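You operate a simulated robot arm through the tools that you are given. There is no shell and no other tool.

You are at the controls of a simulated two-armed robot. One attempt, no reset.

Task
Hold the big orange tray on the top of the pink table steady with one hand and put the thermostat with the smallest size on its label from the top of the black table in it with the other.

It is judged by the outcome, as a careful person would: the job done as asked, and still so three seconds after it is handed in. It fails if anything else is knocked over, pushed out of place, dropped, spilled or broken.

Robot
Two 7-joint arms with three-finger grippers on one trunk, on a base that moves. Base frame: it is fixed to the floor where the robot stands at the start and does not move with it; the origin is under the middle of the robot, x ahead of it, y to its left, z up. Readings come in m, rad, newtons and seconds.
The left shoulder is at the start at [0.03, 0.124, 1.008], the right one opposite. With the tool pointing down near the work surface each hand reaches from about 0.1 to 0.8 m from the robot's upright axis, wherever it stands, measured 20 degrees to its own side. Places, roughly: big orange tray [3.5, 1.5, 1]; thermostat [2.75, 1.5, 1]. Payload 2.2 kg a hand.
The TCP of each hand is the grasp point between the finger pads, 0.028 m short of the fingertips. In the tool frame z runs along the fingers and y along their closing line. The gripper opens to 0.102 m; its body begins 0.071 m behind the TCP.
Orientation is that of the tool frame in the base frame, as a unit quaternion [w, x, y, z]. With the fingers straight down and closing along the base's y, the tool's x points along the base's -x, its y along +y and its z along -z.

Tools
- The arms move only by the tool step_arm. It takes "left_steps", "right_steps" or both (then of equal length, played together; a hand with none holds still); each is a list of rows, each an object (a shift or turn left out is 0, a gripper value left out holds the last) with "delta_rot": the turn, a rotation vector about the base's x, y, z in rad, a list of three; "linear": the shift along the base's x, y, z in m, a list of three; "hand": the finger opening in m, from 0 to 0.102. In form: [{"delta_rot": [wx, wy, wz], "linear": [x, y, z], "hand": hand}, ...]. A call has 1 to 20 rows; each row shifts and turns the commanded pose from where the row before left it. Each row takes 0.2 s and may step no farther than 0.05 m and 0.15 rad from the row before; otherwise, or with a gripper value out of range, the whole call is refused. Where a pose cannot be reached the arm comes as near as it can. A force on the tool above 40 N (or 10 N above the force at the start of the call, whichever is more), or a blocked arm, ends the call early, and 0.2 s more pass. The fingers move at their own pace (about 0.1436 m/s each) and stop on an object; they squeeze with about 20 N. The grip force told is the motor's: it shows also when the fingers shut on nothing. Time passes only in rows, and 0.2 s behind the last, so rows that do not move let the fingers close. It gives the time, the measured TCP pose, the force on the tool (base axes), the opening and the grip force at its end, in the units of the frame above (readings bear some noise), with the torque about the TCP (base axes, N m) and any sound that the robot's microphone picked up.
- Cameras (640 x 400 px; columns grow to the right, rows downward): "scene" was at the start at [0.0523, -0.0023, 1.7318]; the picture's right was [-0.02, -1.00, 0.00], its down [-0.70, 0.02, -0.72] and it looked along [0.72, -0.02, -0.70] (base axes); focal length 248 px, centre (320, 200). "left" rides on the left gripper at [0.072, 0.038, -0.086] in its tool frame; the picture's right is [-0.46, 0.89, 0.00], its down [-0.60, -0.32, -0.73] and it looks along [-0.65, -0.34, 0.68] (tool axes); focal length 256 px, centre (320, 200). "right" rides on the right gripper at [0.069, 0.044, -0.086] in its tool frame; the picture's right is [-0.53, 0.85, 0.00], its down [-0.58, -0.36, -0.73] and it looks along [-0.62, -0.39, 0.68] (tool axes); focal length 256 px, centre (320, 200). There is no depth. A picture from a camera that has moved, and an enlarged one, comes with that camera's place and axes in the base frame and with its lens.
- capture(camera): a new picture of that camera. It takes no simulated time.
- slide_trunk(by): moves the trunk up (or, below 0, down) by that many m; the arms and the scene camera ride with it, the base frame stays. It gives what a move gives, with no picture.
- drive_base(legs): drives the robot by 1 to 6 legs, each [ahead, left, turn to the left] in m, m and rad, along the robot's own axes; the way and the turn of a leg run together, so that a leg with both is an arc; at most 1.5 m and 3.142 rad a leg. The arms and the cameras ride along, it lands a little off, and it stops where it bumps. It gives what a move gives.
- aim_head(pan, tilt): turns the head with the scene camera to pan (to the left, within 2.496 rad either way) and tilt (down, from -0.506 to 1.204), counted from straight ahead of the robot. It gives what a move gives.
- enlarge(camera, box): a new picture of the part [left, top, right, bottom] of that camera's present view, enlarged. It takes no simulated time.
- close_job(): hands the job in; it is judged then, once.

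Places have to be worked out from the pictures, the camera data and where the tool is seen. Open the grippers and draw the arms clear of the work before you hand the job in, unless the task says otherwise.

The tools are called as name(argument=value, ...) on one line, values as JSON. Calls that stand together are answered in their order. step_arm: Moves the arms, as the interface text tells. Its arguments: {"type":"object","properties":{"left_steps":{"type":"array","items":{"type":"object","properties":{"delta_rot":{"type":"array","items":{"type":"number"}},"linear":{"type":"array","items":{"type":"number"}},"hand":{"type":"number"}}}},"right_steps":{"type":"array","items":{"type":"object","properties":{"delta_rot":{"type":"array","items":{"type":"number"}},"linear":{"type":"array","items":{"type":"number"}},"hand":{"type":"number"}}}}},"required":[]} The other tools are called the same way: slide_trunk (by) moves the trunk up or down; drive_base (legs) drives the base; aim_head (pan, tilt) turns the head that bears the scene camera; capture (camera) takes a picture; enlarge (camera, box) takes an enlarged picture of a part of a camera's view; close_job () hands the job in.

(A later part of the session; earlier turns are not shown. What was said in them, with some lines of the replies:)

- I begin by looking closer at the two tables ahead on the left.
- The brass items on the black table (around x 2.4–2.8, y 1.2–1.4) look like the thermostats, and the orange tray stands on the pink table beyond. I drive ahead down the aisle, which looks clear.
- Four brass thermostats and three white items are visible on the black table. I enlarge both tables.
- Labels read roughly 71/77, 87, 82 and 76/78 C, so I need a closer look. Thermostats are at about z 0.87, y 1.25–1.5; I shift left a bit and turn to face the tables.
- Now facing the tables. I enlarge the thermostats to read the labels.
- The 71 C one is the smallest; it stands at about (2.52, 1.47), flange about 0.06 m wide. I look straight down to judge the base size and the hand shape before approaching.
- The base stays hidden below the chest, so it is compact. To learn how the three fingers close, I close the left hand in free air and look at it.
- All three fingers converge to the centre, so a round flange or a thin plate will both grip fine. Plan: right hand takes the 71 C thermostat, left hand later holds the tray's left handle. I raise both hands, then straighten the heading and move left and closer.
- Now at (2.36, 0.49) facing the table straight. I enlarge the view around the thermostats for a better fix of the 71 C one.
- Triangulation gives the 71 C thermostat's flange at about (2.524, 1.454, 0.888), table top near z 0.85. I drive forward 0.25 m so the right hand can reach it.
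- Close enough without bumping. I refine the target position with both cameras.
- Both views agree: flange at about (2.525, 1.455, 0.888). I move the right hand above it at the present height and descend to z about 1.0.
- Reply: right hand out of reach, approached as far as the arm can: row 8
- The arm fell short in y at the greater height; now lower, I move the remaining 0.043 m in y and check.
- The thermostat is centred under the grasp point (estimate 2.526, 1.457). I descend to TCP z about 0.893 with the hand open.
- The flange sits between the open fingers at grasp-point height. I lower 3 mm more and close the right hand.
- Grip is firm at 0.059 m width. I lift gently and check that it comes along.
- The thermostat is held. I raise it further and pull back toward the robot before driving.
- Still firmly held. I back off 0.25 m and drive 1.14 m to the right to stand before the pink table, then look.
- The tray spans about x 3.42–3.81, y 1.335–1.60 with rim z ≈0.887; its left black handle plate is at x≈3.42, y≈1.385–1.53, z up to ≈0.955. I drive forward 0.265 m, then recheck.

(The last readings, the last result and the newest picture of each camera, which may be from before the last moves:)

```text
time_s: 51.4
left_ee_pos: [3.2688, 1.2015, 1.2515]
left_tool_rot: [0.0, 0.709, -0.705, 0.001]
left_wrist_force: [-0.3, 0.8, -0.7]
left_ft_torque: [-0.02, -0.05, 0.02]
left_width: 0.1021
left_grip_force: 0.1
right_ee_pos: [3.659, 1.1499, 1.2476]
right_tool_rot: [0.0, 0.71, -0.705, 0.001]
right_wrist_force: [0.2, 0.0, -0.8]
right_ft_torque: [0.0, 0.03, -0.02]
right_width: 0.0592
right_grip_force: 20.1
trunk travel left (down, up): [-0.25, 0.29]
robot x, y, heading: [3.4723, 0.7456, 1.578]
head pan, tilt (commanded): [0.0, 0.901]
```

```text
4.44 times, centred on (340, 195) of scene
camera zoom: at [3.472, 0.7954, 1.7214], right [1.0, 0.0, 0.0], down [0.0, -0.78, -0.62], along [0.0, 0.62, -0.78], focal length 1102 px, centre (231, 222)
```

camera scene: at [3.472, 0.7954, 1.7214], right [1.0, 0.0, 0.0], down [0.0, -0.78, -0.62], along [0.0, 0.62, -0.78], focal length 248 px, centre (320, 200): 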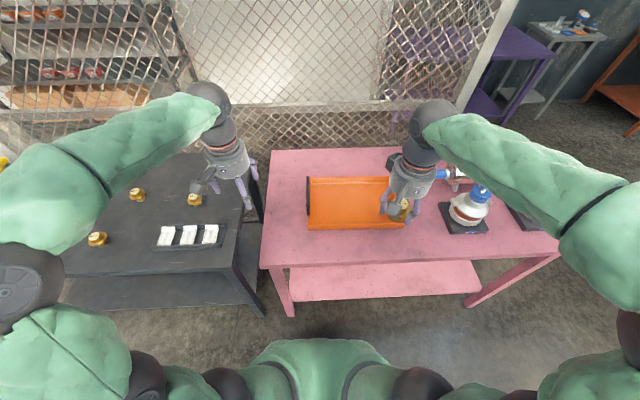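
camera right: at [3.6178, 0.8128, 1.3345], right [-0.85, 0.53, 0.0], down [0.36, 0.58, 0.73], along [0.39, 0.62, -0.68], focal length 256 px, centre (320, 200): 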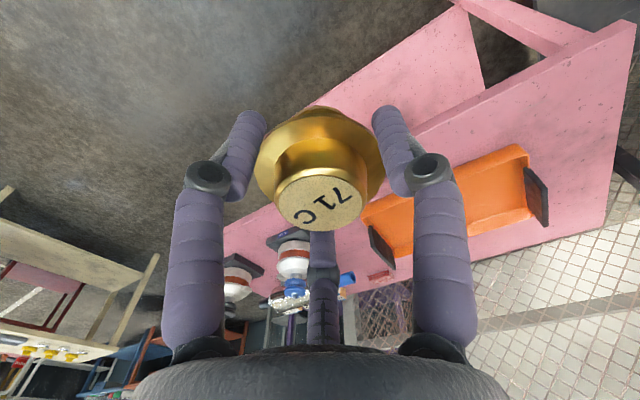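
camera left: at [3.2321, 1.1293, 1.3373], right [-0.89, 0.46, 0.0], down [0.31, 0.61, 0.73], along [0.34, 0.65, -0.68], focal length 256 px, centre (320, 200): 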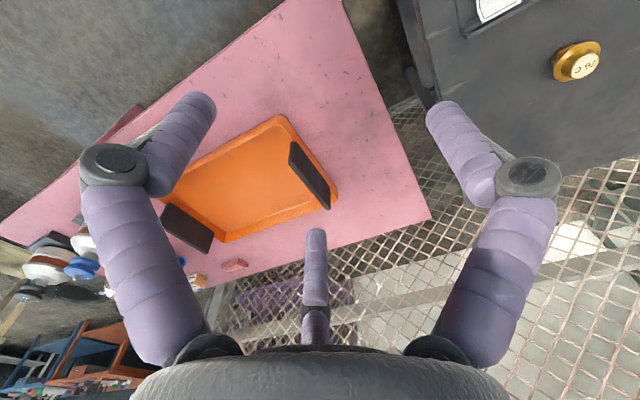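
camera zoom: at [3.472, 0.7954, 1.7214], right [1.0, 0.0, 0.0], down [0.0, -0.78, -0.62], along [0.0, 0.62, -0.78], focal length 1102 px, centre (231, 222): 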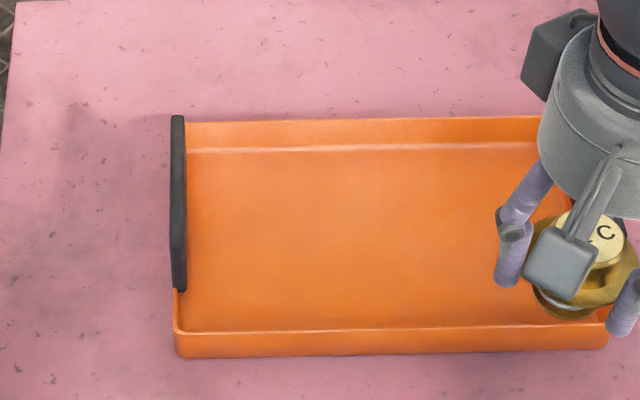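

Refined handle estimate: plate centre x≈3.420, y 1.37–1.53, z from rim 0.904 to 0.96. I bring the left hand above it, still well clear (z about 1.05), and look.

step_arm(left_steps=[{"linear": [0.0189, 0.03, -0.016]}, {"linear": [0.0189, 0.03, -0.016]}, {"linear": [0.0189, 0.03, -0.016]}, {"linear": [0.0189, 0.03, -0.016]}, {"linear": [0.0189, 0.03, -0.016]}, {"linear": [0.0189, 0.03, -0.016]}, {"linear": [0.0189, 0.03, -0.016]}, {"linear": [0.0189, 0.03, -0.016]}, {"linear": [0, 0, -0.03]}, {"linear": [0, 0, -0.03]}, {"linear": [0, 0, 0]}])

capture(camera="left")

capture(camera="scene")

```text
time_s: 53.8
left_ee_pos: [3.4216, 1.4432, 1.0631]
left_tool_rot: [0.001, 0.708, -0.706, 0.0]
left_wrist_force: [-0.4, -0.3, -0.2]
left_ft_torque: [0.02, -0.03, -0.01]
left_width: 0.1022
left_grip_force: 0.2
right_ee_pos: [3.6582, 1.1491, 1.2478]
right_tool_rot: [0.0, 0.709, -0.705, 0.0]
right_wrist_force: [-0.7, -0.3, 0.1]
right_ft_torque: [0.01, -0.04, 0.0]
right_width: 0.0592
right_grip_force: 19.9
trunk travel left (down, up): [-0.25, 0.29]
robot x, y, heading: [3.4742, 0.747, 1.579]
head pan, tilt (commanded): [0.0, 0.901]
```

```text
taken
camera left: at [3.3831, 1.3705, 1.1483], right [-0.89, 0.46, 0.0], down [0.31, 0.61, 0.73], along [0.34, 0.65, -0.68], focal length 256 px, centre (320, 200)
```

left: 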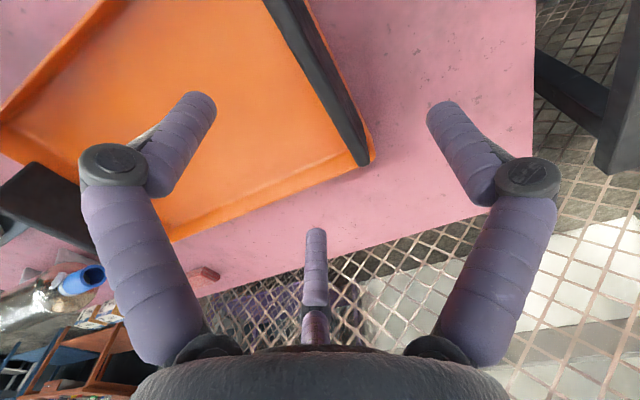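

```text
taken
camera scene: at [3.4718, 0.7933, 1.7215], right [1.0, 0.0, 0.0], down [0.0, -0.78, -0.62], along [0.0, 0.62, -0.78], focal length 248 px, centre (320, 200)
```

scene: 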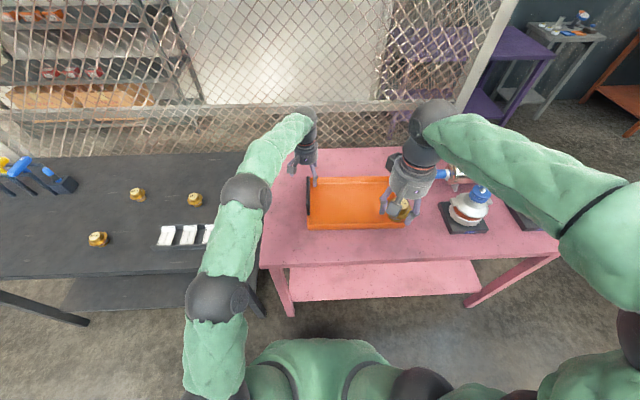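

The handle plate (centre x≈3.419, back end y≈1.522) is centred under the open left hand. I descend straight to TCP z≈0.943, straddling the plate.

step_arm(left_steps=[{"linear": [-0.001, 0, -0.03]}, {"linear": [-0.001, 0, -0.03]}, {"linear": [0, 0, -0.03]}, {"linear": [0, 0, -0.03]}, {"linear": [0, 0, 0]}])

capture(camera="left")

enlarge(camera="scene", box=[230, 100, 420, 240])

```text
time_s: 55.0
left_ee_pos: [3.4165, 1.441, 0.9411]
left_tool_rot: [0.0, 0.709, -0.705, 0.0]
left_wrist_force: [0.3, 0.1, -0.1]
left_ft_torque: [0.01, 0.03, -0.02]
left_width: 0.1022
left_grip_force: 0.0
right_ee_pos: [3.6589, 1.1502, 1.2486]
right_tool_rot: [0.0, 0.709, -0.705, -0.001]
right_wrist_force: [-0.6, -1.1, -1.0]
right_ft_torque: [0.02, 0.0, 0.03]
right_width: 0.0591
right_grip_force: 20.3
trunk travel left (down, up): [-0.25, 0.29]
robot x, y, heading: [3.4731, 0.7492, 1.572]
head pan, tilt (commanded): [0.0, 0.901]
```

```text
taken
camera left: at [3.3791, 1.367, 1.0271], right [-0.89, 0.46, 0.0], down [0.31, 0.61, 0.73], along [0.34, 0.65, -0.68], focal length 256 px, centre (320, 200)
```

left: 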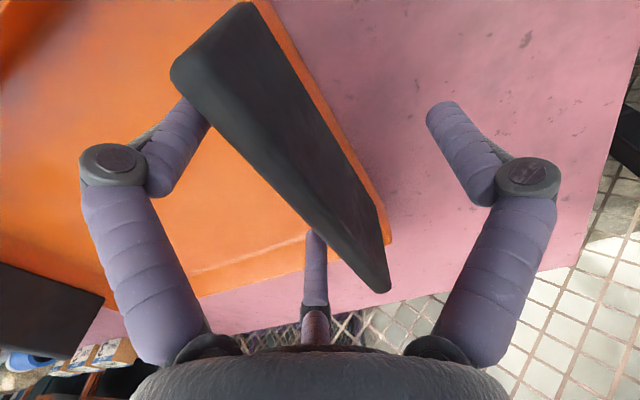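

```text
2.86 times, centred on (325, 170) of scene
camera zoom: at [3.4721, 0.7937, 1.7215], right [1.0, 0.0, 0.0], down [0.0, -0.78, -0.62], along [0.0, 0.62, -0.78], focal length 708 px, centre (306, 286)
```

zoom: 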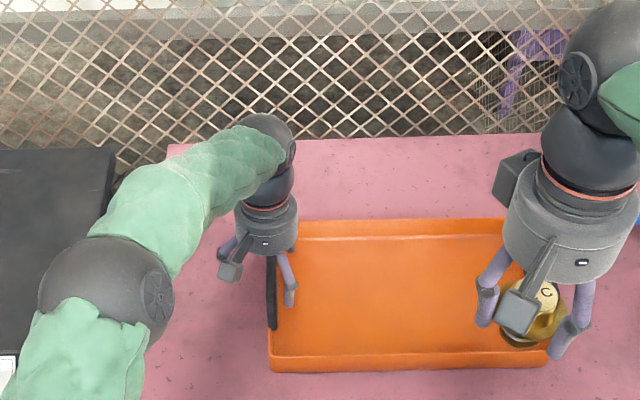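

The plate lies between the outer finger (left) and two inner fingers, nearly centred (x≈3.418). I close the left hand on it gradually.

step_arm(left_steps=[{"linear": [0.002, 0, 0.002], "hand": 0.06}, {"hand": 0.04}, {"hand": 0.025}, {"hand": 0.015}, {"hand": 0.0}, {"hand": 0.0}])

capture(camera="left")

enlarge(camera="scene", box=[230, 100, 420, 240])

```text
time_s: 56.4
left_ee_pos: [3.4203, 1.4398, 0.9434]
left_tool_rot: [0.0, 0.709, -0.705, -0.001]
left_wrist_force: [3.2, -0.5, -0.6]
left_ft_torque: [-0.06, -0.09, 0.14]
left_width: 0.0203
left_grip_force: 20.4
right_ee_pos: [3.658, 1.1498, 1.2482]
right_tool_rot: [0.0, 0.709, -0.705, 0.0]
right_wrist_force: [-0.1, 0.0, -0.9]
right_ft_torque: [0.01, 0.0, 0.0]
right_width: 0.0593
right_grip_force: 19.8
trunk travel left (down, up): [-0.25, 0.29]
robot x, y, heading: [3.4698, 0.7513, 1.577]
head pan, tilt (commanded): [0.0, 0.901]
```

```text
taken
camera left: at [3.3818, 1.3677, 1.0296], right [-0.89, 0.46, 0.0], down [0.31, 0.61, 0.73], along [0.34, 0.65, -0.68], focal length 256 px, centre (320, 200)
```

left: 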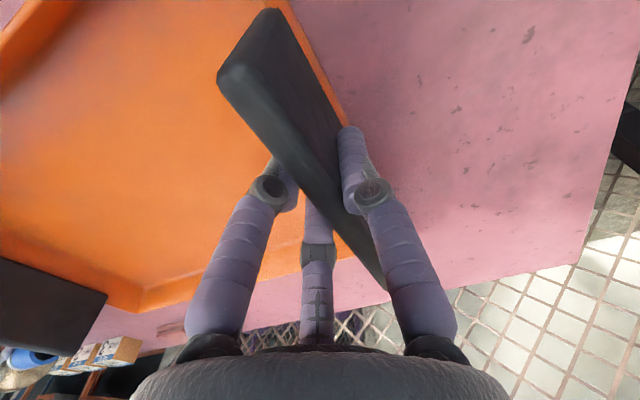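

```text
2.86 times, centred on (325, 170) of scene
camera zoom: at [3.4725, 0.7941, 1.7215], right [1.0, 0.0, 0.0], down [0.0, -0.78, -0.62], along [0.0, 0.62, -0.78], focal length 708 px, centre (306, 286)
```

zoom: 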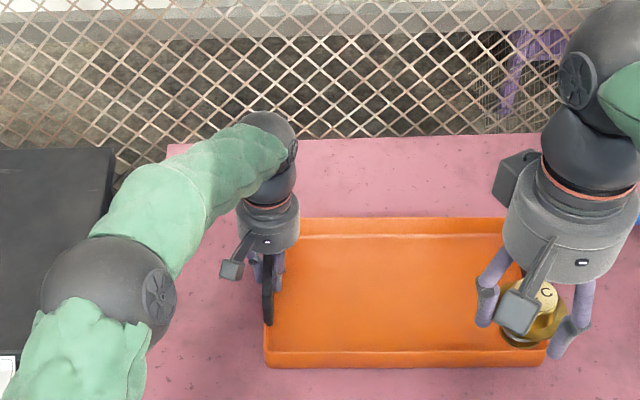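

The left hand holds the handle (20 N, width 0.020). Now the right hand goes over the tray centre, to about (3.645, 1.445), staying high.

step_arm(right_steps=[{"linear": [-0.0016, 0.037, -0.018]}, {"linear": [-0.0016, 0.037, -0.018]}, {"linear": [-0.0016, 0.037, -0.018]}, {"linear": [-0.0016, 0.037, -0.018]}, {"linear": [-0.0016, 0.037, -0.018]}, {"linear": [-0.0016, 0.037, -0.018]}, {"linear": [-0.0016, 0.037, -0.018]}, {"linear": [-0.0016, 0.037, -0.018]}, {"linear": [0, 0, -0.03]}, {"linear": [0, 0, -0.03]}, {"linear": [0, 0, 0]}])

capture(camera="right")

capture(camera="scene")

```text
time_s: 58.8
left_ee_pos: [3.4198, 1.4409, 0.9437]
left_tool_rot: [0.0, 0.709, -0.705, 0.0]
left_wrist_force: [0.6, 0.0, 0.7]
left_ft_torque: [0.0, -0.01, 0.14]
left_width: 0.02
left_grip_force: 19.9
right_ee_pos: [3.6455, 1.4487, 1.044]
right_tool_rot: [-0.001, 0.709, -0.705, 0.0]
right_wrist_force: [0.3, -0.4, -1.2]
right_ft_torque: [0.01, 0.01, -0.02]
right_width: 0.0593
right_grip_force: 20.1
trunk travel left (down, up): [-0.25, 0.29]
robot x, y, heading: [3.4715, 0.7478, 1.574]
head pan, tilt (commanded): [0.0, 0.901]
```

```text
taken
camera right: at [3.6036, 1.3785, 1.1302], right [-0.85, 0.53, 0.0], down [0.36, 0.58, 0.73], along [0.39, 0.62, -0.68], focal length 256 px, centre (320, 200)
```

right: 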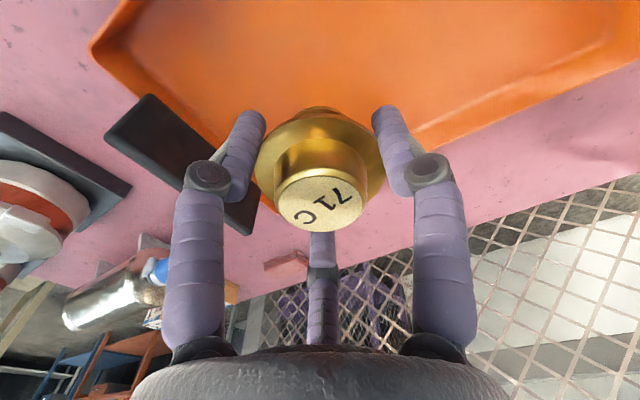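

```text
taken
camera scene: at [3.472, 0.7944, 1.7215], right [1.0, 0.0, 0.0], down [0.0, -0.78, -0.62], along [0.0, 0.62, -0.78], focal length 248 px, centre (320, 200)
```

scene: 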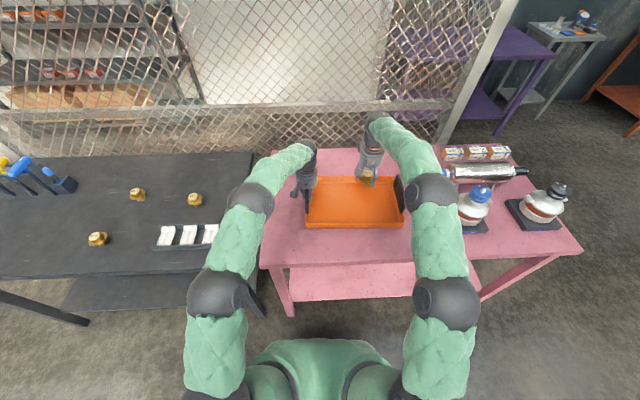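

Thermostat is above the tray interior, left hand still steady. I descend to TCP z≈0.925 (bottom about 2 cm above the tray floor).

step_arm(right_steps=[{"linear": [0, 0, -0.03]}, {"linear": [0, 0, -0.03]}, {"linear": [0, 0, -0.03]}, {"linear": [0, 0, -0.029]}, {"linear": [0, 0, 0]}])

enlarge(camera="scene", box=[290, 110, 480, 240])

capture(camera="right")

capture(camera="left")

```text
time_s: 60.0
left_ee_pos: [3.4193, 1.4411, 0.9438]
left_tool_rot: [0.0, 0.709, -0.705, 0.0]
left_wrist_force: [1.1, -0.3, 0.5]
left_ft_torque: [-0.07, -0.05, 0.18]
left_width: 0.0201
left_grip_force: 19.8
right_ee_pos: [3.647, 1.4455, 0.9255]
right_tool_rot: [0.0, 0.709, -0.705, 0.0]
right_wrist_force: [0.2, 0.5, -0.5]
right_ft_torque: [0.01, -0.01, -0.03]
right_width: 0.0593
right_grip_force: 19.9
trunk travel left (down, up): [-0.25, 0.29]
robot x, y, heading: [3.4748, 0.7447, 1.577]
head pan, tilt (commanded): [0.0, 0.901]
```

```text
3.08 times, centred on (385, 175) of scene
camera zoom: at [3.4722, 0.7943, 1.7215], right [1.0, 0.0, 0.0], down [0.0, -0.78, -0.62], along [0.0, 0.62, -0.78], focal length 763 px, centre (120, 277)
```

zoom: 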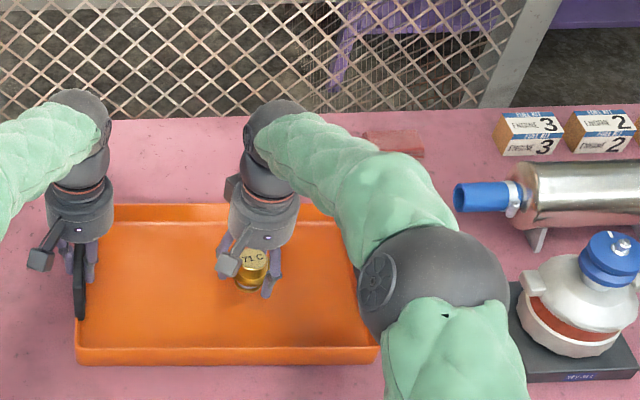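

```text
taken
camera right: at [3.6034, 1.3765, 1.0119], right [-0.85, 0.53, 0.0], down [0.36, 0.58, 0.73], along [0.39, 0.62, -0.68], focal length 256 px, centre (320, 200)
```

right: 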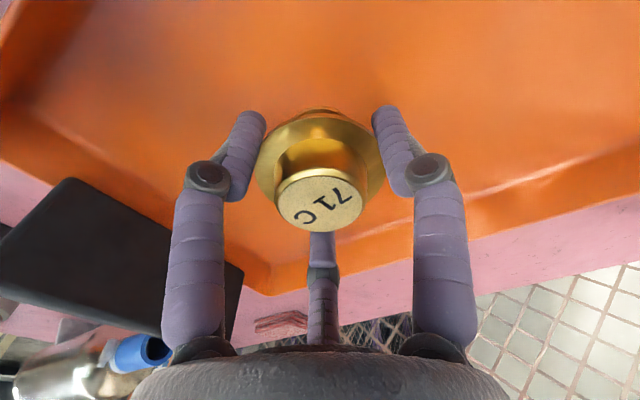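

```text
taken
camera left: at [3.3816, 1.3679, 1.0296], right [-0.89, 0.46, 0.0], down [0.31, 0.61, 0.73], along [0.34, 0.65, -0.68], focal length 256 px, centre (320, 200)
```

left: 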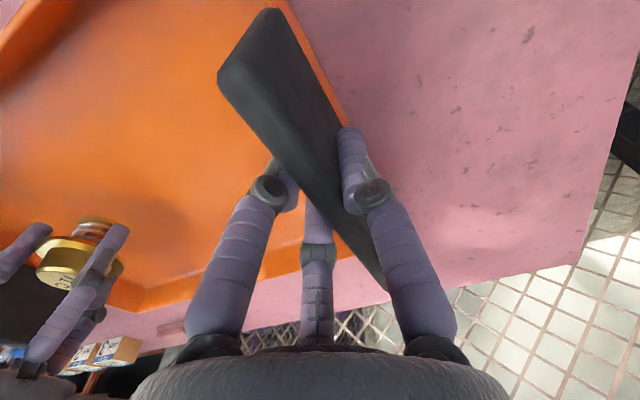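

Clear all round; the elbow is high above the handle. I lower slowly in small steps, watching the vertical force for contact.

step_arm(right_steps=[{"linear": [0, 0, -0.004]}, {"linear": [0, 0, -0.004]}, {"linear": [0, 0, -0.003]}, {"linear": [0, 0, 0]}])

step_arm(right_steps=[{"linear": [0, 0, -0.003]}, {"linear": [0, 0, 0]}])

```text
time_s: 61.0
left_ee_pos: [3.4192, 1.4409, 0.944]
left_tool_rot: [0.0, 0.709, -0.706, 0.0]
left_wrist_force: [0.7, -0.1, 0.3]
left_ft_torque: [0.01, -0.06, 0.22]
left_width: 0.0198
left_grip_force: 19.7
right_ee_pos: [3.6467, 1.4454, 0.9155]
right_tool_rot: [0.001, 0.709, -0.706, 0.0]
right_wrist_force: [-0.1, 0.2, -0.9]
right_ft_torque: [0.02, -0.01, -0.01]
right_width: 0.0593
right_grip_force: 20.4
trunk travel left (down, up): [-0.25, 0.29]
robot x, y, heading: [3.4742, 0.7473, 1.575]
head pan, tilt (commanded): [0.0, 0.901]
```

```text
time_s: 61.6
left_ee_pos: [3.4192, 1.4411, 0.9429]
left_tool_rot: [0.001, 0.709, -0.705, 0.0]
left_wrist_force: [1.3, 0.3, 0.7]
left_ft_torque: [0.0, -0.05, 0.17]
left_width: 0.02
left_grip_force: 20.4
right_ee_pos: [3.646, 1.4457, 0.9121]
right_tool_rot: [0.001, 0.71, -0.705, 0.0]
right_wrist_force: [-0.6, -0.2, -1.7]
right_ft_torque: [0.02, -0.01, 0.0]
right_width: 0.0594
right_grip_force: 19.1
trunk travel left (down, up): [-0.25, 0.29]
robot x, y, heading: [3.4722, 0.7442, 1.575]
head pan, tilt (commanded): [0.0, 0.901]
```

No contact yet at z 0.912; I continue in 3 mm steps.

step_arm(right_steps=[{"linear": [0, 0, -0.003]}, {"linear": [0, 0, 0]}])

step_arm(right_steps=[{"linear": [0, 0, -0.002]}, {"linear": [0, 0, 0]}])

enlarge(camera="scene", box=[340, 160, 420, 220])

enlarge(camera="left", box=[0, 180, 160, 300])

```text
time_s: 62.2
left_ee_pos: [3.4196, 1.4402, 0.9444]
left_tool_rot: [0.0, 0.709, -0.705, 0.0]
left_wrist_force: [0.7, 0.1, 0.2]
left_ft_torque: [0.03, -0.02, 0.19]
left_width: 0.02
left_grip_force: 20.3
right_ee_pos: [3.6458, 1.4463, 0.9084]
right_tool_rot: [0.0, 0.71, -0.704, 0.0]
right_wrist_force: [-0.2, -0.1, -0.9]
right_ft_torque: [0.0, 0.0, -0.03]
right_width: 0.0591
right_grip_force: 19.7
trunk travel left (down, up): [-0.25, 0.29]
robot x, y, heading: [3.4695, 0.7455, 1.578]
head pan, tilt (commanded): [0.0, 0.901]
```

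```text
time_s: 62.8
left_ee_pos: [3.4211, 1.4409, 0.9446]
left_tool_rot: [0.001, 0.709, -0.705, -0.001]
left_wrist_force: [0.8, 0.7, 0.8]
left_ft_torque: [0.02, -0.01, 0.17]
left_width: 0.0203
left_grip_force: 19.1
right_ee_pos: [3.646, 1.4451, 0.906]
right_tool_rot: [0.0, 0.709, -0.706, 0.0]
right_wrist_force: [0.5, 0.9, -0.8]
right_ft_torque: [0.02, -0.02, 0.02]
right_width: 0.0596
right_grip_force: 20.1
trunk travel left (down, up): [-0.25, 0.29]
robot x, y, heading: [3.4714, 0.747, 1.575]
head pan, tilt (commanded): [0.0, 0.901]
```

```text
6.67 times, centred on (380, 190) of scene
camera zoom: at [3.4723, 0.7943, 1.7215], right [1.0, 0.0, 0.0], down [0.0, -0.78, -0.62], along [0.0, 0.62, -0.78], focal length 1653 px, centre (-80, 267)
```

zoom: 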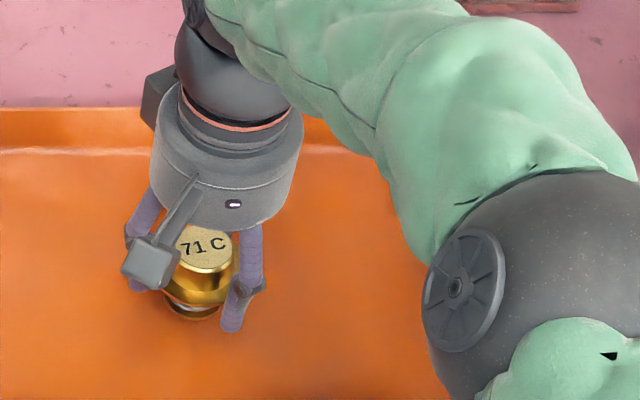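

```text
3.33 times, centred on (80, 240) of left
camera zoom: at [3.3816, 1.3679, 1.0296], right [-0.89, 0.46, 0.0], down [0.31, 0.61, 0.73], along [0.34, 0.65, -0.68], focal length 853 px, centre (1120, 67)
```

zoom: 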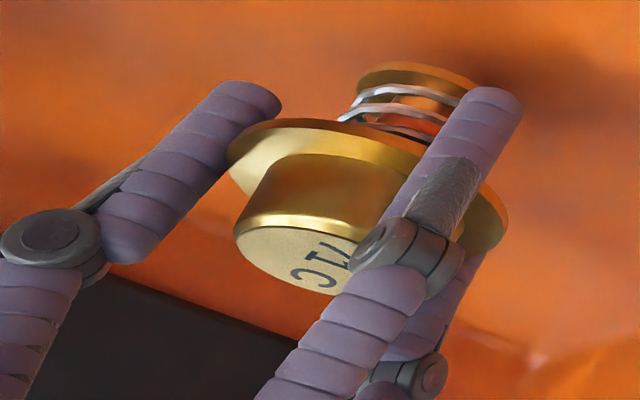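

Still no contact at z 0.906 though the gap is small. I keep lowering 2 mm at a time.

step_arm(right_steps=[{"linear": [0, 0, -0.002]}, {"linear": [0, 0, 0]}])

step_arm(right_steps=[{"linear": [0, 0, -0.002]}, {"linear": [0, 0, 0]}])

enlarge(camera="left", box=[0, 180, 160, 300])

```text
time_s: 63.4
left_ee_pos: [3.4192, 1.4393, 0.9418]
left_tool_rot: [0.0, 0.709, -0.705, 0.001]
left_wrist_force: [1.1, 0.3, 0.5]
left_ft_torque: [0.0, -0.03, 0.14]
left_width: 0.0201
left_grip_force: 20.1
right_ee_pos: [3.6459, 1.4445, 0.904]
right_tool_rot: [0.0, 0.709, -0.705, 0.0]
right_wrist_force: [-0.1, 0.1, -0.4]
right_ft_torque: [-0.01, 0.0, -0.02]
right_width: 0.0591
right_grip_force: 19.1
trunk travel left (down, up): [-0.25, 0.29]
robot x, y, heading: [3.4704, 0.7493, 1.577]
head pan, tilt (commanded): [0.0, 0.901]
```

```text
time_s: 64.0
left_ee_pos: [3.42, 1.441, 0.9433]
left_tool_rot: [0.0, 0.709, -0.706, 0.0]
left_wrist_force: [1.3, -0.9, 0.2]
left_ft_torque: [-0.02, -0.04, 0.19]
left_width: 0.0199
left_grip_force: 19.5
right_ee_pos: [3.6457, 1.4451, 0.9019]
right_tool_rot: [0.0, 0.709, -0.705, 0.0]
right_wrist_force: [-0.6, -0.3, -1.1]
right_ft_torque: [0.0, 0.02, -0.01]
right_width: 0.0593
right_grip_force: 19.8
trunk travel left (down, up): [-0.25, 0.29]
robot x, y, heading: [3.4716, 0.7497, 1.576]
head pan, tilt (commanded): [0.0, 0.901]
```

```text
3.33 times, centred on (80, 240) of left
camera zoom: at [3.3816, 1.3679, 1.0296], right [-0.89, 0.46, 0.0], down [0.31, 0.61, 0.73], along [0.34, 0.65, -0.68], focal length 853 px, centre (1120, 67)
```

zoom: 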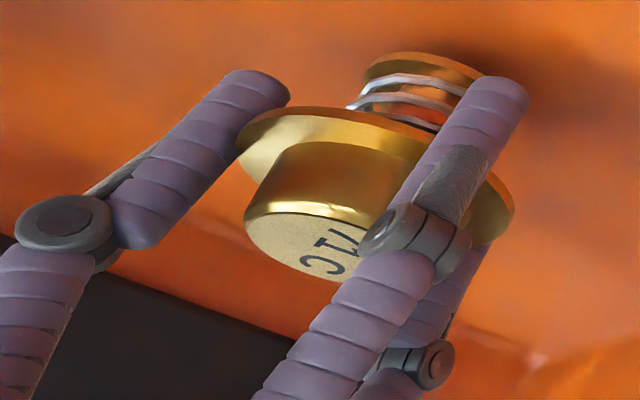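

The contact shadow is closing in but no force yet; I lower further in 2 mm steps.

step_arm(right_steps=[{"linear": [0, 0, -0.002]}, {"linear": [0, 0, 0]}])

step_arm(right_steps=[{"linear": [0, 0, -0.002]}, {"linear": [0, 0, 0]}])

enlarge(camera="left", box=[0, 180, 160, 300])

```text
time_s: 64.6
left_ee_pos: [3.419, 1.4401, 0.9436]
left_tool_rot: [0.0, 0.709, -0.705, 0.0]
left_wrist_force: [1.9, -0.3, 0.4]
left_ft_torque: [-0.01, -0.05, 0.18]
left_width: 0.0204
left_grip_force: 20.4
right_ee_pos: [3.6458, 1.4454, 0.8999]
right_tool_rot: [0.0, 0.709, -0.705, 0.0]
right_wrist_force: [0.2, -0.2, -0.8]
right_ft_torque: [0.02, -0.02, -0.01]
right_width: 0.0596
right_grip_force: 19.6
trunk travel left (down, up): [-0.25, 0.29]
robot x, y, heading: [3.47, 0.7518, 1.58]
head pan, tilt (commanded): [0.0, 0.901]
```

```text
time_s: 65.2
left_ee_pos: [3.4193, 1.4407, 0.9445]
left_tool_rot: [0.0, 0.709, -0.705, 0.0]
left_wrist_force: [0.4, 0.0, 0.5]
left_ft_torque: [-0.01, -0.01, 0.12]
left_width: 0.0201
left_grip_force: 19.5
right_ee_pos: [3.6446, 1.4449, 0.8965]
right_tool_rot: [-0.001, 0.709, -0.705, 0.0]
right_wrist_force: [-0.3, 0.0, -0.3]
right_ft_torque: [0.01, 0.01, -0.02]
right_width: 0.0593
right_grip_force: 19.7
trunk travel left (down, up): [-0.25, 0.29]
robot x, y, heading: [3.4674, 0.7472, 1.573]
head pan, tilt (commanded): [0.0, 0.901]
```

```text
3.33 times, centred on (80, 240) of left
camera zoom: at [3.3816, 1.3679, 1.0296], right [-0.89, 0.46, 0.0], down [0.31, 0.61, 0.73], along [0.34, 0.65, -0.68], focal length 853 px, centre (1120, 67)
```

zoom: 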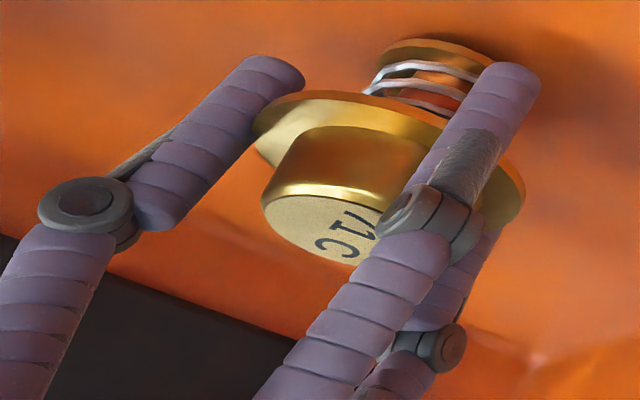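

Now at z 0.8965, still no contact force; continuing down in 2 mm steps.

step_arm(right_steps=[{"linear": [0, 0, -0.002]}, {"linear": [0, 0, 0]}])

step_arm(right_steps=[{"linear": [0, 0, -0.0015]}, {"linear": [0, 0, 0]}])

enlarge(camera="left", box=[0, 180, 160, 300])

```text
time_s: 65.8
left_ee_pos: [3.4194, 1.4409, 0.9437]
left_tool_rot: [0.0, 0.709, -0.705, 0.0]
left_wrist_force: [1.7, -0.1, -0.1]
left_ft_torque: [0.02, -0.06, 0.18]
left_width: 0.0202
left_grip_force: 19.7
right_ee_pos: [3.645, 1.4448, 0.8958]
right_tool_rot: [0.001, 0.709, -0.705, 0.0]
right_wrist_force: [0.4, 0.1, -0.9]
right_ft_torque: [0.04, -0.01, -0.03]
right_width: 0.0594
right_grip_force: 19.6
trunk travel left (down, up): [-0.25, 0.29]
robot x, y, heading: [3.4739, 0.7482, 1.577]
head pan, tilt (commanded): [0.0, 0.901]
```

```text
time_s: 66.4
left_ee_pos: [3.4198, 1.4404, 0.9442]
left_tool_rot: [0.0, 0.709, -0.706, -0.001]
left_wrist_force: [1.4, -0.5, 0.2]
left_ft_torque: [0.0, -0.07, 0.16]
left_width: 0.0204
left_grip_force: 19.8
right_ee_pos: [3.6447, 1.4452, 0.8935]
right_tool_rot: [0.0, 0.709, -0.705, -0.001]
right_wrist_force: [0.0, 0.0, -1.4]
right_ft_torque: [0.01, 0.02, 0.01]
right_width: 0.0595
right_grip_force: 20.0
trunk travel left (down, up): [-0.25, 0.29]
robot x, y, heading: [3.4708, 0.7473, 1.577]
head pan, tilt (commanded): [0.0, 0.901]
```

```text
3.33 times, centred on (80, 240) of left
camera zoom: at [3.3816, 1.3679, 1.0296], right [-0.89, 0.46, 0.0], down [0.31, 0.61, 0.73], along [0.34, 0.65, -0.68], focal length 853 px, centre (1120, 67)
```

zoom: 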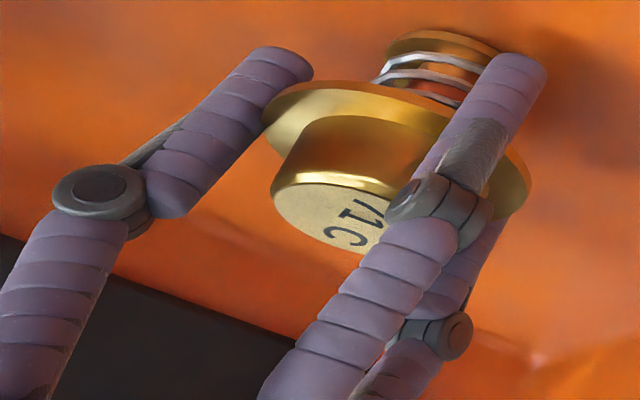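

Bottom should be about 4 mm from table level; I keep lowering in 1.5 mm steps watching for upward force.

step_arm(right_steps=[{"linear": [0, 0, -0.0015]}, {"linear": [0, 0, 0]}])

step_arm(right_steps=[{"linear": [0, 0, -0.0015]}, {"linear": [0, 0, 0]}])

enlarge(camera="left", box=[60, 170, 140, 230])

```text
time_s: 67.0
left_ee_pos: [3.4205, 1.4396, 0.9429]
left_tool_rot: [0.0, 0.709, -0.705, -0.001]
left_wrist_force: [1.6, -0.1, -0.2]
left_ft_torque: [0.01, -0.07, 0.17]
left_width: 0.0199
left_grip_force: 20.1
right_ee_pos: [3.646, 1.4455, 0.8944]
right_tool_rot: [-0.001, 0.709, -0.705, 0.001]
right_wrist_force: [0.2, -0.2, 0.4]
right_ft_torque: [0.01, 0.0, -0.02]
right_width: 0.0595
right_grip_force: 19.9
trunk travel left (down, up): [-0.25, 0.29]
robot x, y, heading: [3.4716, 0.7465, 1.579]
head pan, tilt (commanded): [0.0, 0.901]
```

```text
time_s: 67.6
left_ee_pos: [3.4192, 1.4409, 0.9436]
left_tool_rot: [0.001, 0.709, -0.706, 0.0]
left_wrist_force: [2.4, 4.2, -0.3]
left_ft_torque: [0.12, -0.08, 0.17]
left_width: 0.0202
left_grip_force: 19.6
right_ee_pos: [3.6461, 1.446, 0.8929]
right_tool_rot: [-0.001, 0.709, -0.705, -0.001]
right_wrist_force: [-1.4, -2.6, 8.4]
right_ft_torque: [-0.1, 0.09, 0.02]
right_width: 0.0594
right_grip_force: 19.9
trunk travel left (down, up): [-0.25, 0.29]
robot x, y, heading: [3.4676, 0.7465, 1.576]
head pan, tilt (commanded): [0.0, 0.901]
```

```text
6.67 times, centred on (100, 200) of left
camera zoom: at [3.3815, 1.3678, 1.0295], right [-0.89, 0.46, 0.0], down [0.31, 0.61, 0.73], along [0.34, 0.65, -0.68], focal length 1707 px, centre (1787, 200)
```

zoom: 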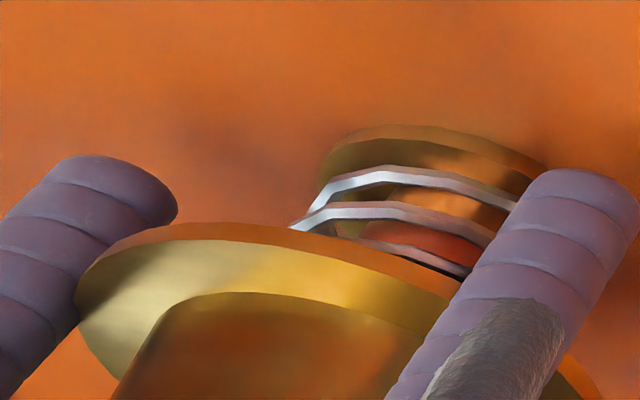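

Contact: 8.4 N upward, so the thermostat is standing on the tray floor. I relieve 1 mm and open the right hand.

step_arm(right_steps=[{"linear": [0, 0, 0.0012]}, {"linear": [0, 0, 0]}])

step_arm(right_steps=[{"hand": 0.07}, {"hand": 0.085}, {"hand": 0.102}, {"hand": 0.102}])

capture(camera="right")

enlarge(camera="left", box=[0, 160, 160, 280])

```text
time_s: 68.2
left_ee_pos: [3.4202, 1.4401, 0.9441]
left_tool_rot: [0.0, 0.709, -0.705, 0.0]
left_wrist_force: [1.3, 1.6, 0.3]
left_ft_torque: [0.02, -0.07, 0.19]
left_width: 0.0203
left_grip_force: 20.2
right_ee_pos: [3.6462, 1.4446, 0.8928]
right_tool_rot: [0.0, 0.709, -0.706, 0.0]
right_wrist_force: [-0.1, 1.6, 2.8]
right_ft_torque: [0.09, 0.07, 0.0]
right_width: 0.0594
right_grip_force: 20.0
trunk travel left (down, up): [-0.25, 0.29]
robot x, y, heading: [3.4701, 0.748, 1.576]
head pan, tilt (commanded): [0.0, 0.901]
```

```text
time_s: 69.2
left_ee_pos: [3.4184, 1.4409, 0.9435]
left_tool_rot: [0.001, 0.708, -0.706, 0.0]
left_wrist_force: [2.3, -0.3, 0.5]
left_ft_torque: [-0.03, -0.04, 0.17]
left_width: 0.0203
left_grip_force: 20.3
right_ee_pos: [3.6452, 1.4445, 0.892]
right_tool_rot: [0.0, 0.709, -0.706, 0.001]
right_wrist_force: [0.0, 0.7, -0.1]
right_ft_torque: [-0.01, -0.03, 0.0]
right_width: 0.1021
right_grip_force: 0.0
trunk travel left (down, up): [-0.25, 0.29]
robot x, y, heading: [3.473, 0.7443, 1.574]
head pan, tilt (commanded): [0.0, 0.901]
```

```text
taken
camera right: at [3.6031, 1.3762, 0.9794], right [-0.85, 0.53, 0.0], down [0.36, 0.58, 0.73], along [0.39, 0.62, -0.68], focal length 256 px, centre (320, 200)
```

right: 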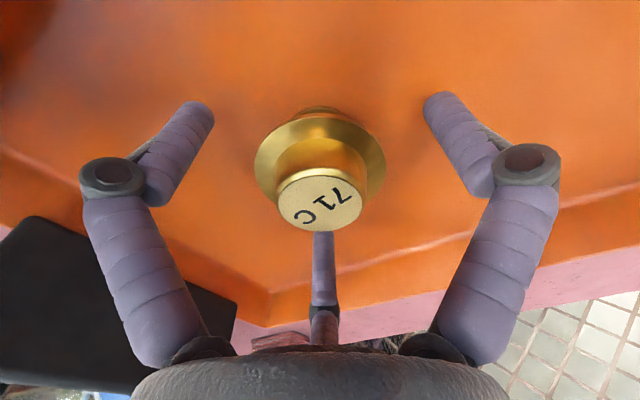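

```text
3.33 times, centred on (80, 220) of left
camera zoom: at [3.3816, 1.3678, 1.0296], right [-0.89, 0.46, 0.0], down [0.31, 0.61, 0.73], along [0.34, 0.65, -0.68], focal length 853 px, centre (1120, 133)
```

zoom: 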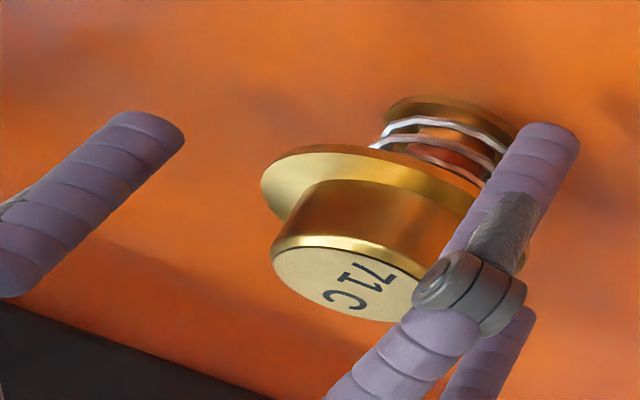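

Released; the 71 C thermostat stands upright on the tray floor. I lift the right hand straight up, then draw it back, with the left hand still holding the tray.

step_arm(right_steps=[{"linear": [0, 0, 0.02]}, {"linear": [0, 0, 0.03]}, {"linear": [0, 0, 0.04]}, {"linear": [0, 0, 0.04]}, {"linear": [0, 0, 0.03]}, {"linear": [0.0016, -0.037, 0.022]}, {"linear": [0.0016, -0.037, 0.022]}, {"linear": [0.0016, -0.037, 0.022]}, {"linear": [0.0016, -0.037, 0.022]}, {"linear": [0.0016, -0.037, 0.022]}, {"linear": [0.0016, -0.037, 0.022]}, {"linear": [0.0016, -0.037, 0.022]}, {"linear": [0.0016, -0.037, 0.022]}, {"linear": [0, 0, 0]}])

capture(camera="scene")

capture(camera="left")

```text
time_s: 72.2
left_ee_pos: [3.4203, 1.4408, 0.9427]
left_tool_rot: [0.0, 0.709, -0.705, 0.0]
left_wrist_force: [-1.3, 2.0, 0.1]
left_ft_torque: [-0.65, -0.01, 0.07]
left_width: 0.0198
left_grip_force: 20.1
right_ee_pos: [3.6597, 1.1471, 1.2289]
right_tool_rot: [0.001, 0.709, -0.705, 0.0]
right_wrist_force: [-0.3, -0.1, 0.5]
right_ft_torque: [-0.01, -0.01, -0.03]
right_width: 0.1023
right_grip_force: 0.1
trunk travel left (down, up): [-0.25, 0.29]
robot x, y, heading: [3.4713, 0.7485, 1.581]
head pan, tilt (commanded): [0.0, 0.901]
```

```text
taken
camera scene: at [3.4718, 0.7945, 1.7215], right [1.0, 0.0, 0.0], down [0.0, -0.78, -0.62], along [0.0, 0.62, -0.78], focal length 248 px, centre (320, 200)
```

scene: 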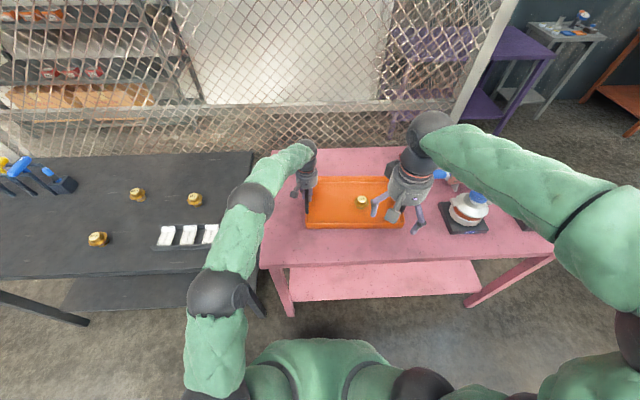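

```text
taken
camera left: at [3.3814, 1.3679, 1.0296], right [-0.89, 0.46, 0.0], down [0.31, 0.61, 0.73], along [0.34, 0.65, -0.68], focal length 256 px, centre (320, 200)
```

left: 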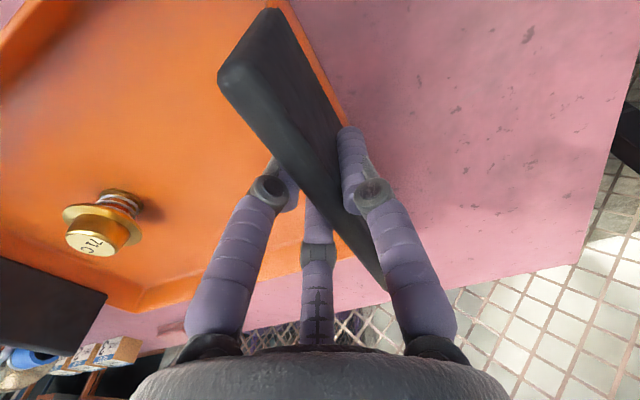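

Thermostat stands in the tray. The left wrist torque reads differently, so I take another still reading and a closer look before releasing.

step_arm(left_steps=[{"linear": [0, 0, 0]}, {"linear": [0, 0, 0]}])

enlarge(camera="scene", box=[260, 130, 420, 240])

```text
time_s: 72.8
left_ee_pos: [3.4191, 1.4406, 0.9433]
left_tool_rot: [0.0, 0.709, -0.705, -0.001]
left_wrist_force: [-0.8, 1.1, -1.1]
left_ft_torque: [0.01, 0.03, 0.13]
left_width: 0.0202
left_grip_force: 19.8
right_ee_pos: [3.6603, 1.149, 1.229]
right_tool_rot: [0.001, 0.709, -0.705, 0.0]
right_wrist_force: [-0.8, 0.3, -0.5]
right_ft_torque: [0.0, 0.0, 0.0]
right_width: 0.1017
right_grip_force: 0.0
trunk travel left (down, up): [-0.25, 0.29]
robot x, y, heading: [3.4708, 0.7492, 1.576]
head pan, tilt (commanded): [0.0, 0.901]
```

```text
3.64 times, centred on (340, 185) of scene
camera zoom: at [3.4719, 0.7942, 1.7215], right [1.0, 0.0, 0.0], down [0.0, -0.78, -0.62], along [0.0, 0.62, -0.78], focal length 902 px, centre (247, 254)
```

zoom: 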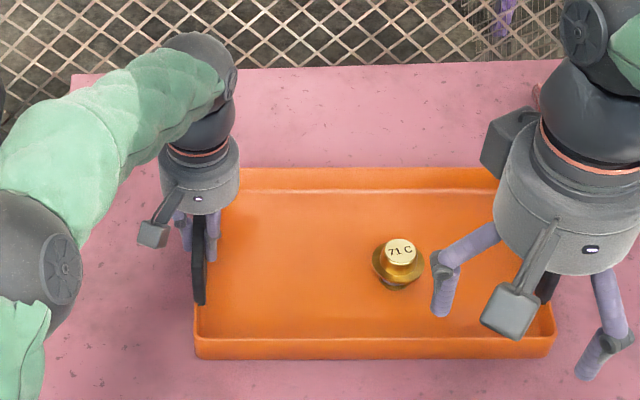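

Readings are settled and the tray is flat with the thermostat upright. I open the left hand gently, then lift it straight up off the handle and draw back.

step_arm(left_steps=[{"hand": 0.025}, {"hand": 0.035}, {"hand": 0.06}, {"hand": 0.09}, {"hand": 0.102}, {"hand": 0.102}])

step_arm(left_steps=[{"linear": [0, 0, 0.02]}, {"linear": [0, 0, 0.03]}, {"linear": [0, 0, 0.04]}, {"linear": [0, 0, 0.04]}, {"linear": [-0.0189, -0.03, 0.02]}, {"linear": [-0.0189, -0.03, 0.02]}, {"linear": [-0.0189, -0.03, 0.02]}, {"linear": [-0.0189, -0.03, 0.02]}, {"linear": [-0.0189, -0.03, 0.02]}, {"linear": [-0.0189, -0.03, 0.02]}, {"linear": [-0.0189, -0.03, 0.02]}, {"linear": [-0.0189, -0.03, 0.02]}, {"linear": [0, 0, 0]}])

capture(camera="scene")

capture(camera="left")

```text
time_s: 74.2
left_ee_pos: [3.4199, 1.4415, 0.944]
left_tool_rot: [0.0, 0.709, -0.705, 0.0]
left_wrist_force: [-0.5, 0.6, 0.9]
left_ft_torque: [-0.02, 0.02, 0.0]
left_width: 0.1019
left_grip_force: 0.0
right_ee_pos: [3.6605, 1.1479, 1.2289]
right_tool_rot: [0.0, 0.709, -0.705, 0.0]
right_wrist_force: [1.0, 0.0, 0.3]
right_ft_torque: [-0.01, 0.0, -0.02]
right_width: 0.1018
right_grip_force: 0.1
trunk travel left (down, up): [-0.25, 0.29]
robot x, y, heading: [3.4728, 0.7518, 1.576]
head pan, tilt (commanded): [0.0, 0.901]
```

```text
time_s: 77.0
left_ee_pos: [3.2678, 1.1977, 1.2377]
left_tool_rot: [0.001, 0.709, -0.705, 0.0]
left_wrist_force: [1.0, -0.4, -0.3]
left_ft_torque: [0.0, 0.0, 0.0]
left_width: 0.1021
left_grip_force: 0.0
right_ee_pos: [3.6597, 1.1493, 1.2272]
right_tool_rot: [0.001, 0.709, -0.705, 0.001]
right_wrist_force: [0.5, -0.1, 0.1]
right_ft_torque: [-0.03, 0.02, -0.02]
right_width: 0.1017
right_grip_force: 0.1
trunk travel left (down, up): [-0.25, 0.29]
robot x, y, heading: [3.4742, 0.7521, 1.579]
head pan, tilt (commanded): [0.0, 0.901]
```

```text
taken
camera scene: at [3.4726, 0.7955, 1.7214], right [1.0, 0.0, 0.0], down [0.0, -0.78, -0.62], along [0.0, 0.62, -0.78], focal length 248 px, centre (320, 200)
```

scene: 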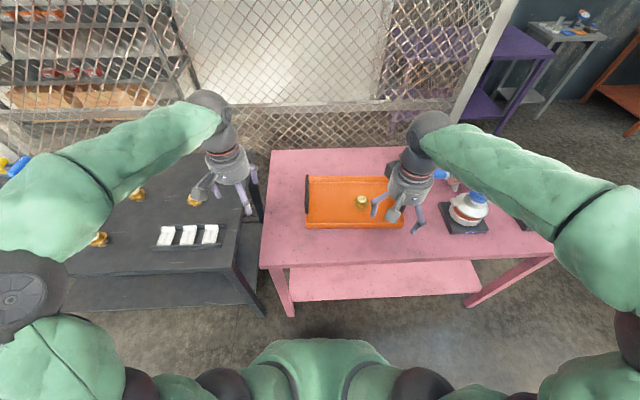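

```text
taken
camera left: at [3.2306, 1.1252, 1.3237], right [-0.89, 0.46, 0.0], down [0.31, 0.61, 0.73], along [0.34, 0.65, -0.68], focal length 256 px, centre (320, 200)
```

left: 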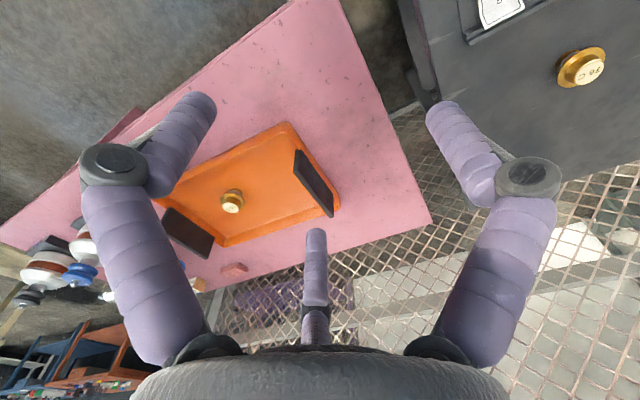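

Both hands are clear and the tray is in place with the thermostat in it. I back the base off so the arms are no longer above the tables and check the whole scene once more.

drive_base(legs=[[-0.35, 0, 0]])

capture(camera="scene")

enlarge(camera="scene", box=[250, 90, 410, 190])

```text
time_s: 79.3
left_ee_pos: [3.2695, 0.8417, 1.2379]
left_tool_rot: [-0.001, 0.708, -0.706, -0.001]
left_wrist_force: [0.1, -0.4, 0.6]
left_ft_torque: [0.01, 0.02, 0.01]
left_width: 0.102
left_grip_force: 0.1
right_ee_pos: [3.6619, 0.7902, 1.2277]
right_tool_rot: [0.0, 0.708, -0.707, 0.0]
right_wrist_force: [0.3, -1.0, 0.1]
right_ft_torque: [0.02, 0.0, 0.01]
right_width: 0.1021
right_grip_force: 0.1
trunk travel left (down, up): [-0.25, 0.29]
robot x, y, heading: [3.4716, 0.3953, 1.574]
head pan, tilt (commanded): [0.0, 0.901]
```

```text
taken
camera scene: at [3.4734, 0.4362, 1.7215], right [1.0, 0.0, 0.0], down [0.0, -0.78, -0.62], along [0.0, 0.62, -0.78], focal length 248 px, centre (320, 200)
```

scene: 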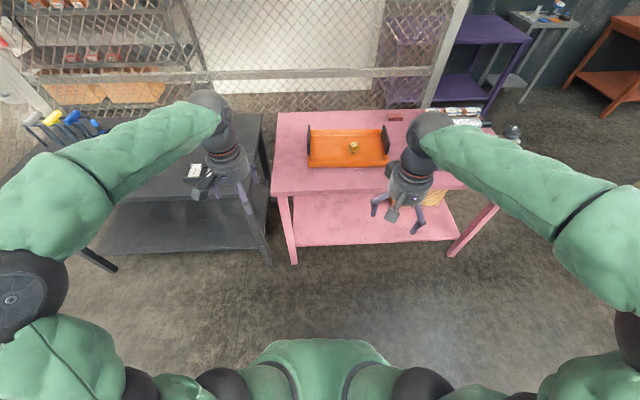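

```text
4.00 times, centred on (330, 140) of scene
camera zoom: at [3.4734, 0.4362, 1.7215], right [1.0, 0.0, 0.0], down [0.0, -0.78, -0.62], along [0.0, 0.62, -0.78], focal length 992 px, centre (280, 440)
```

zoom: 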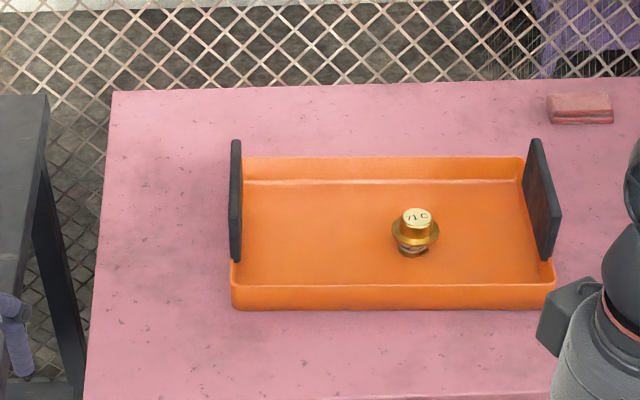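

The 71 C thermostat stands upright in the orange tray on the pink table. The other items are undisturbed, both grippers are open, and the arms are clear. I hand the job in.

close_job()

```text
The job is handed in.
```

The 71 C thermostat, the smallest of the four labels (71, 76, 82 and 87 C), is standing upright in the orange tray on the pink table, and I've handed the job in.

- **Holding the tray:** The left hand held the tray by its left handle while the right hand set the thermostat down. I then opened both hands and drew the arms clear of the tables.
- **Tray shift:** The tray moved less than about 1 cm when the left hand closed on the handle, and stayed put after that.
- **Everything else:** I saw nothing else moved or knocked over in the pictures I took.
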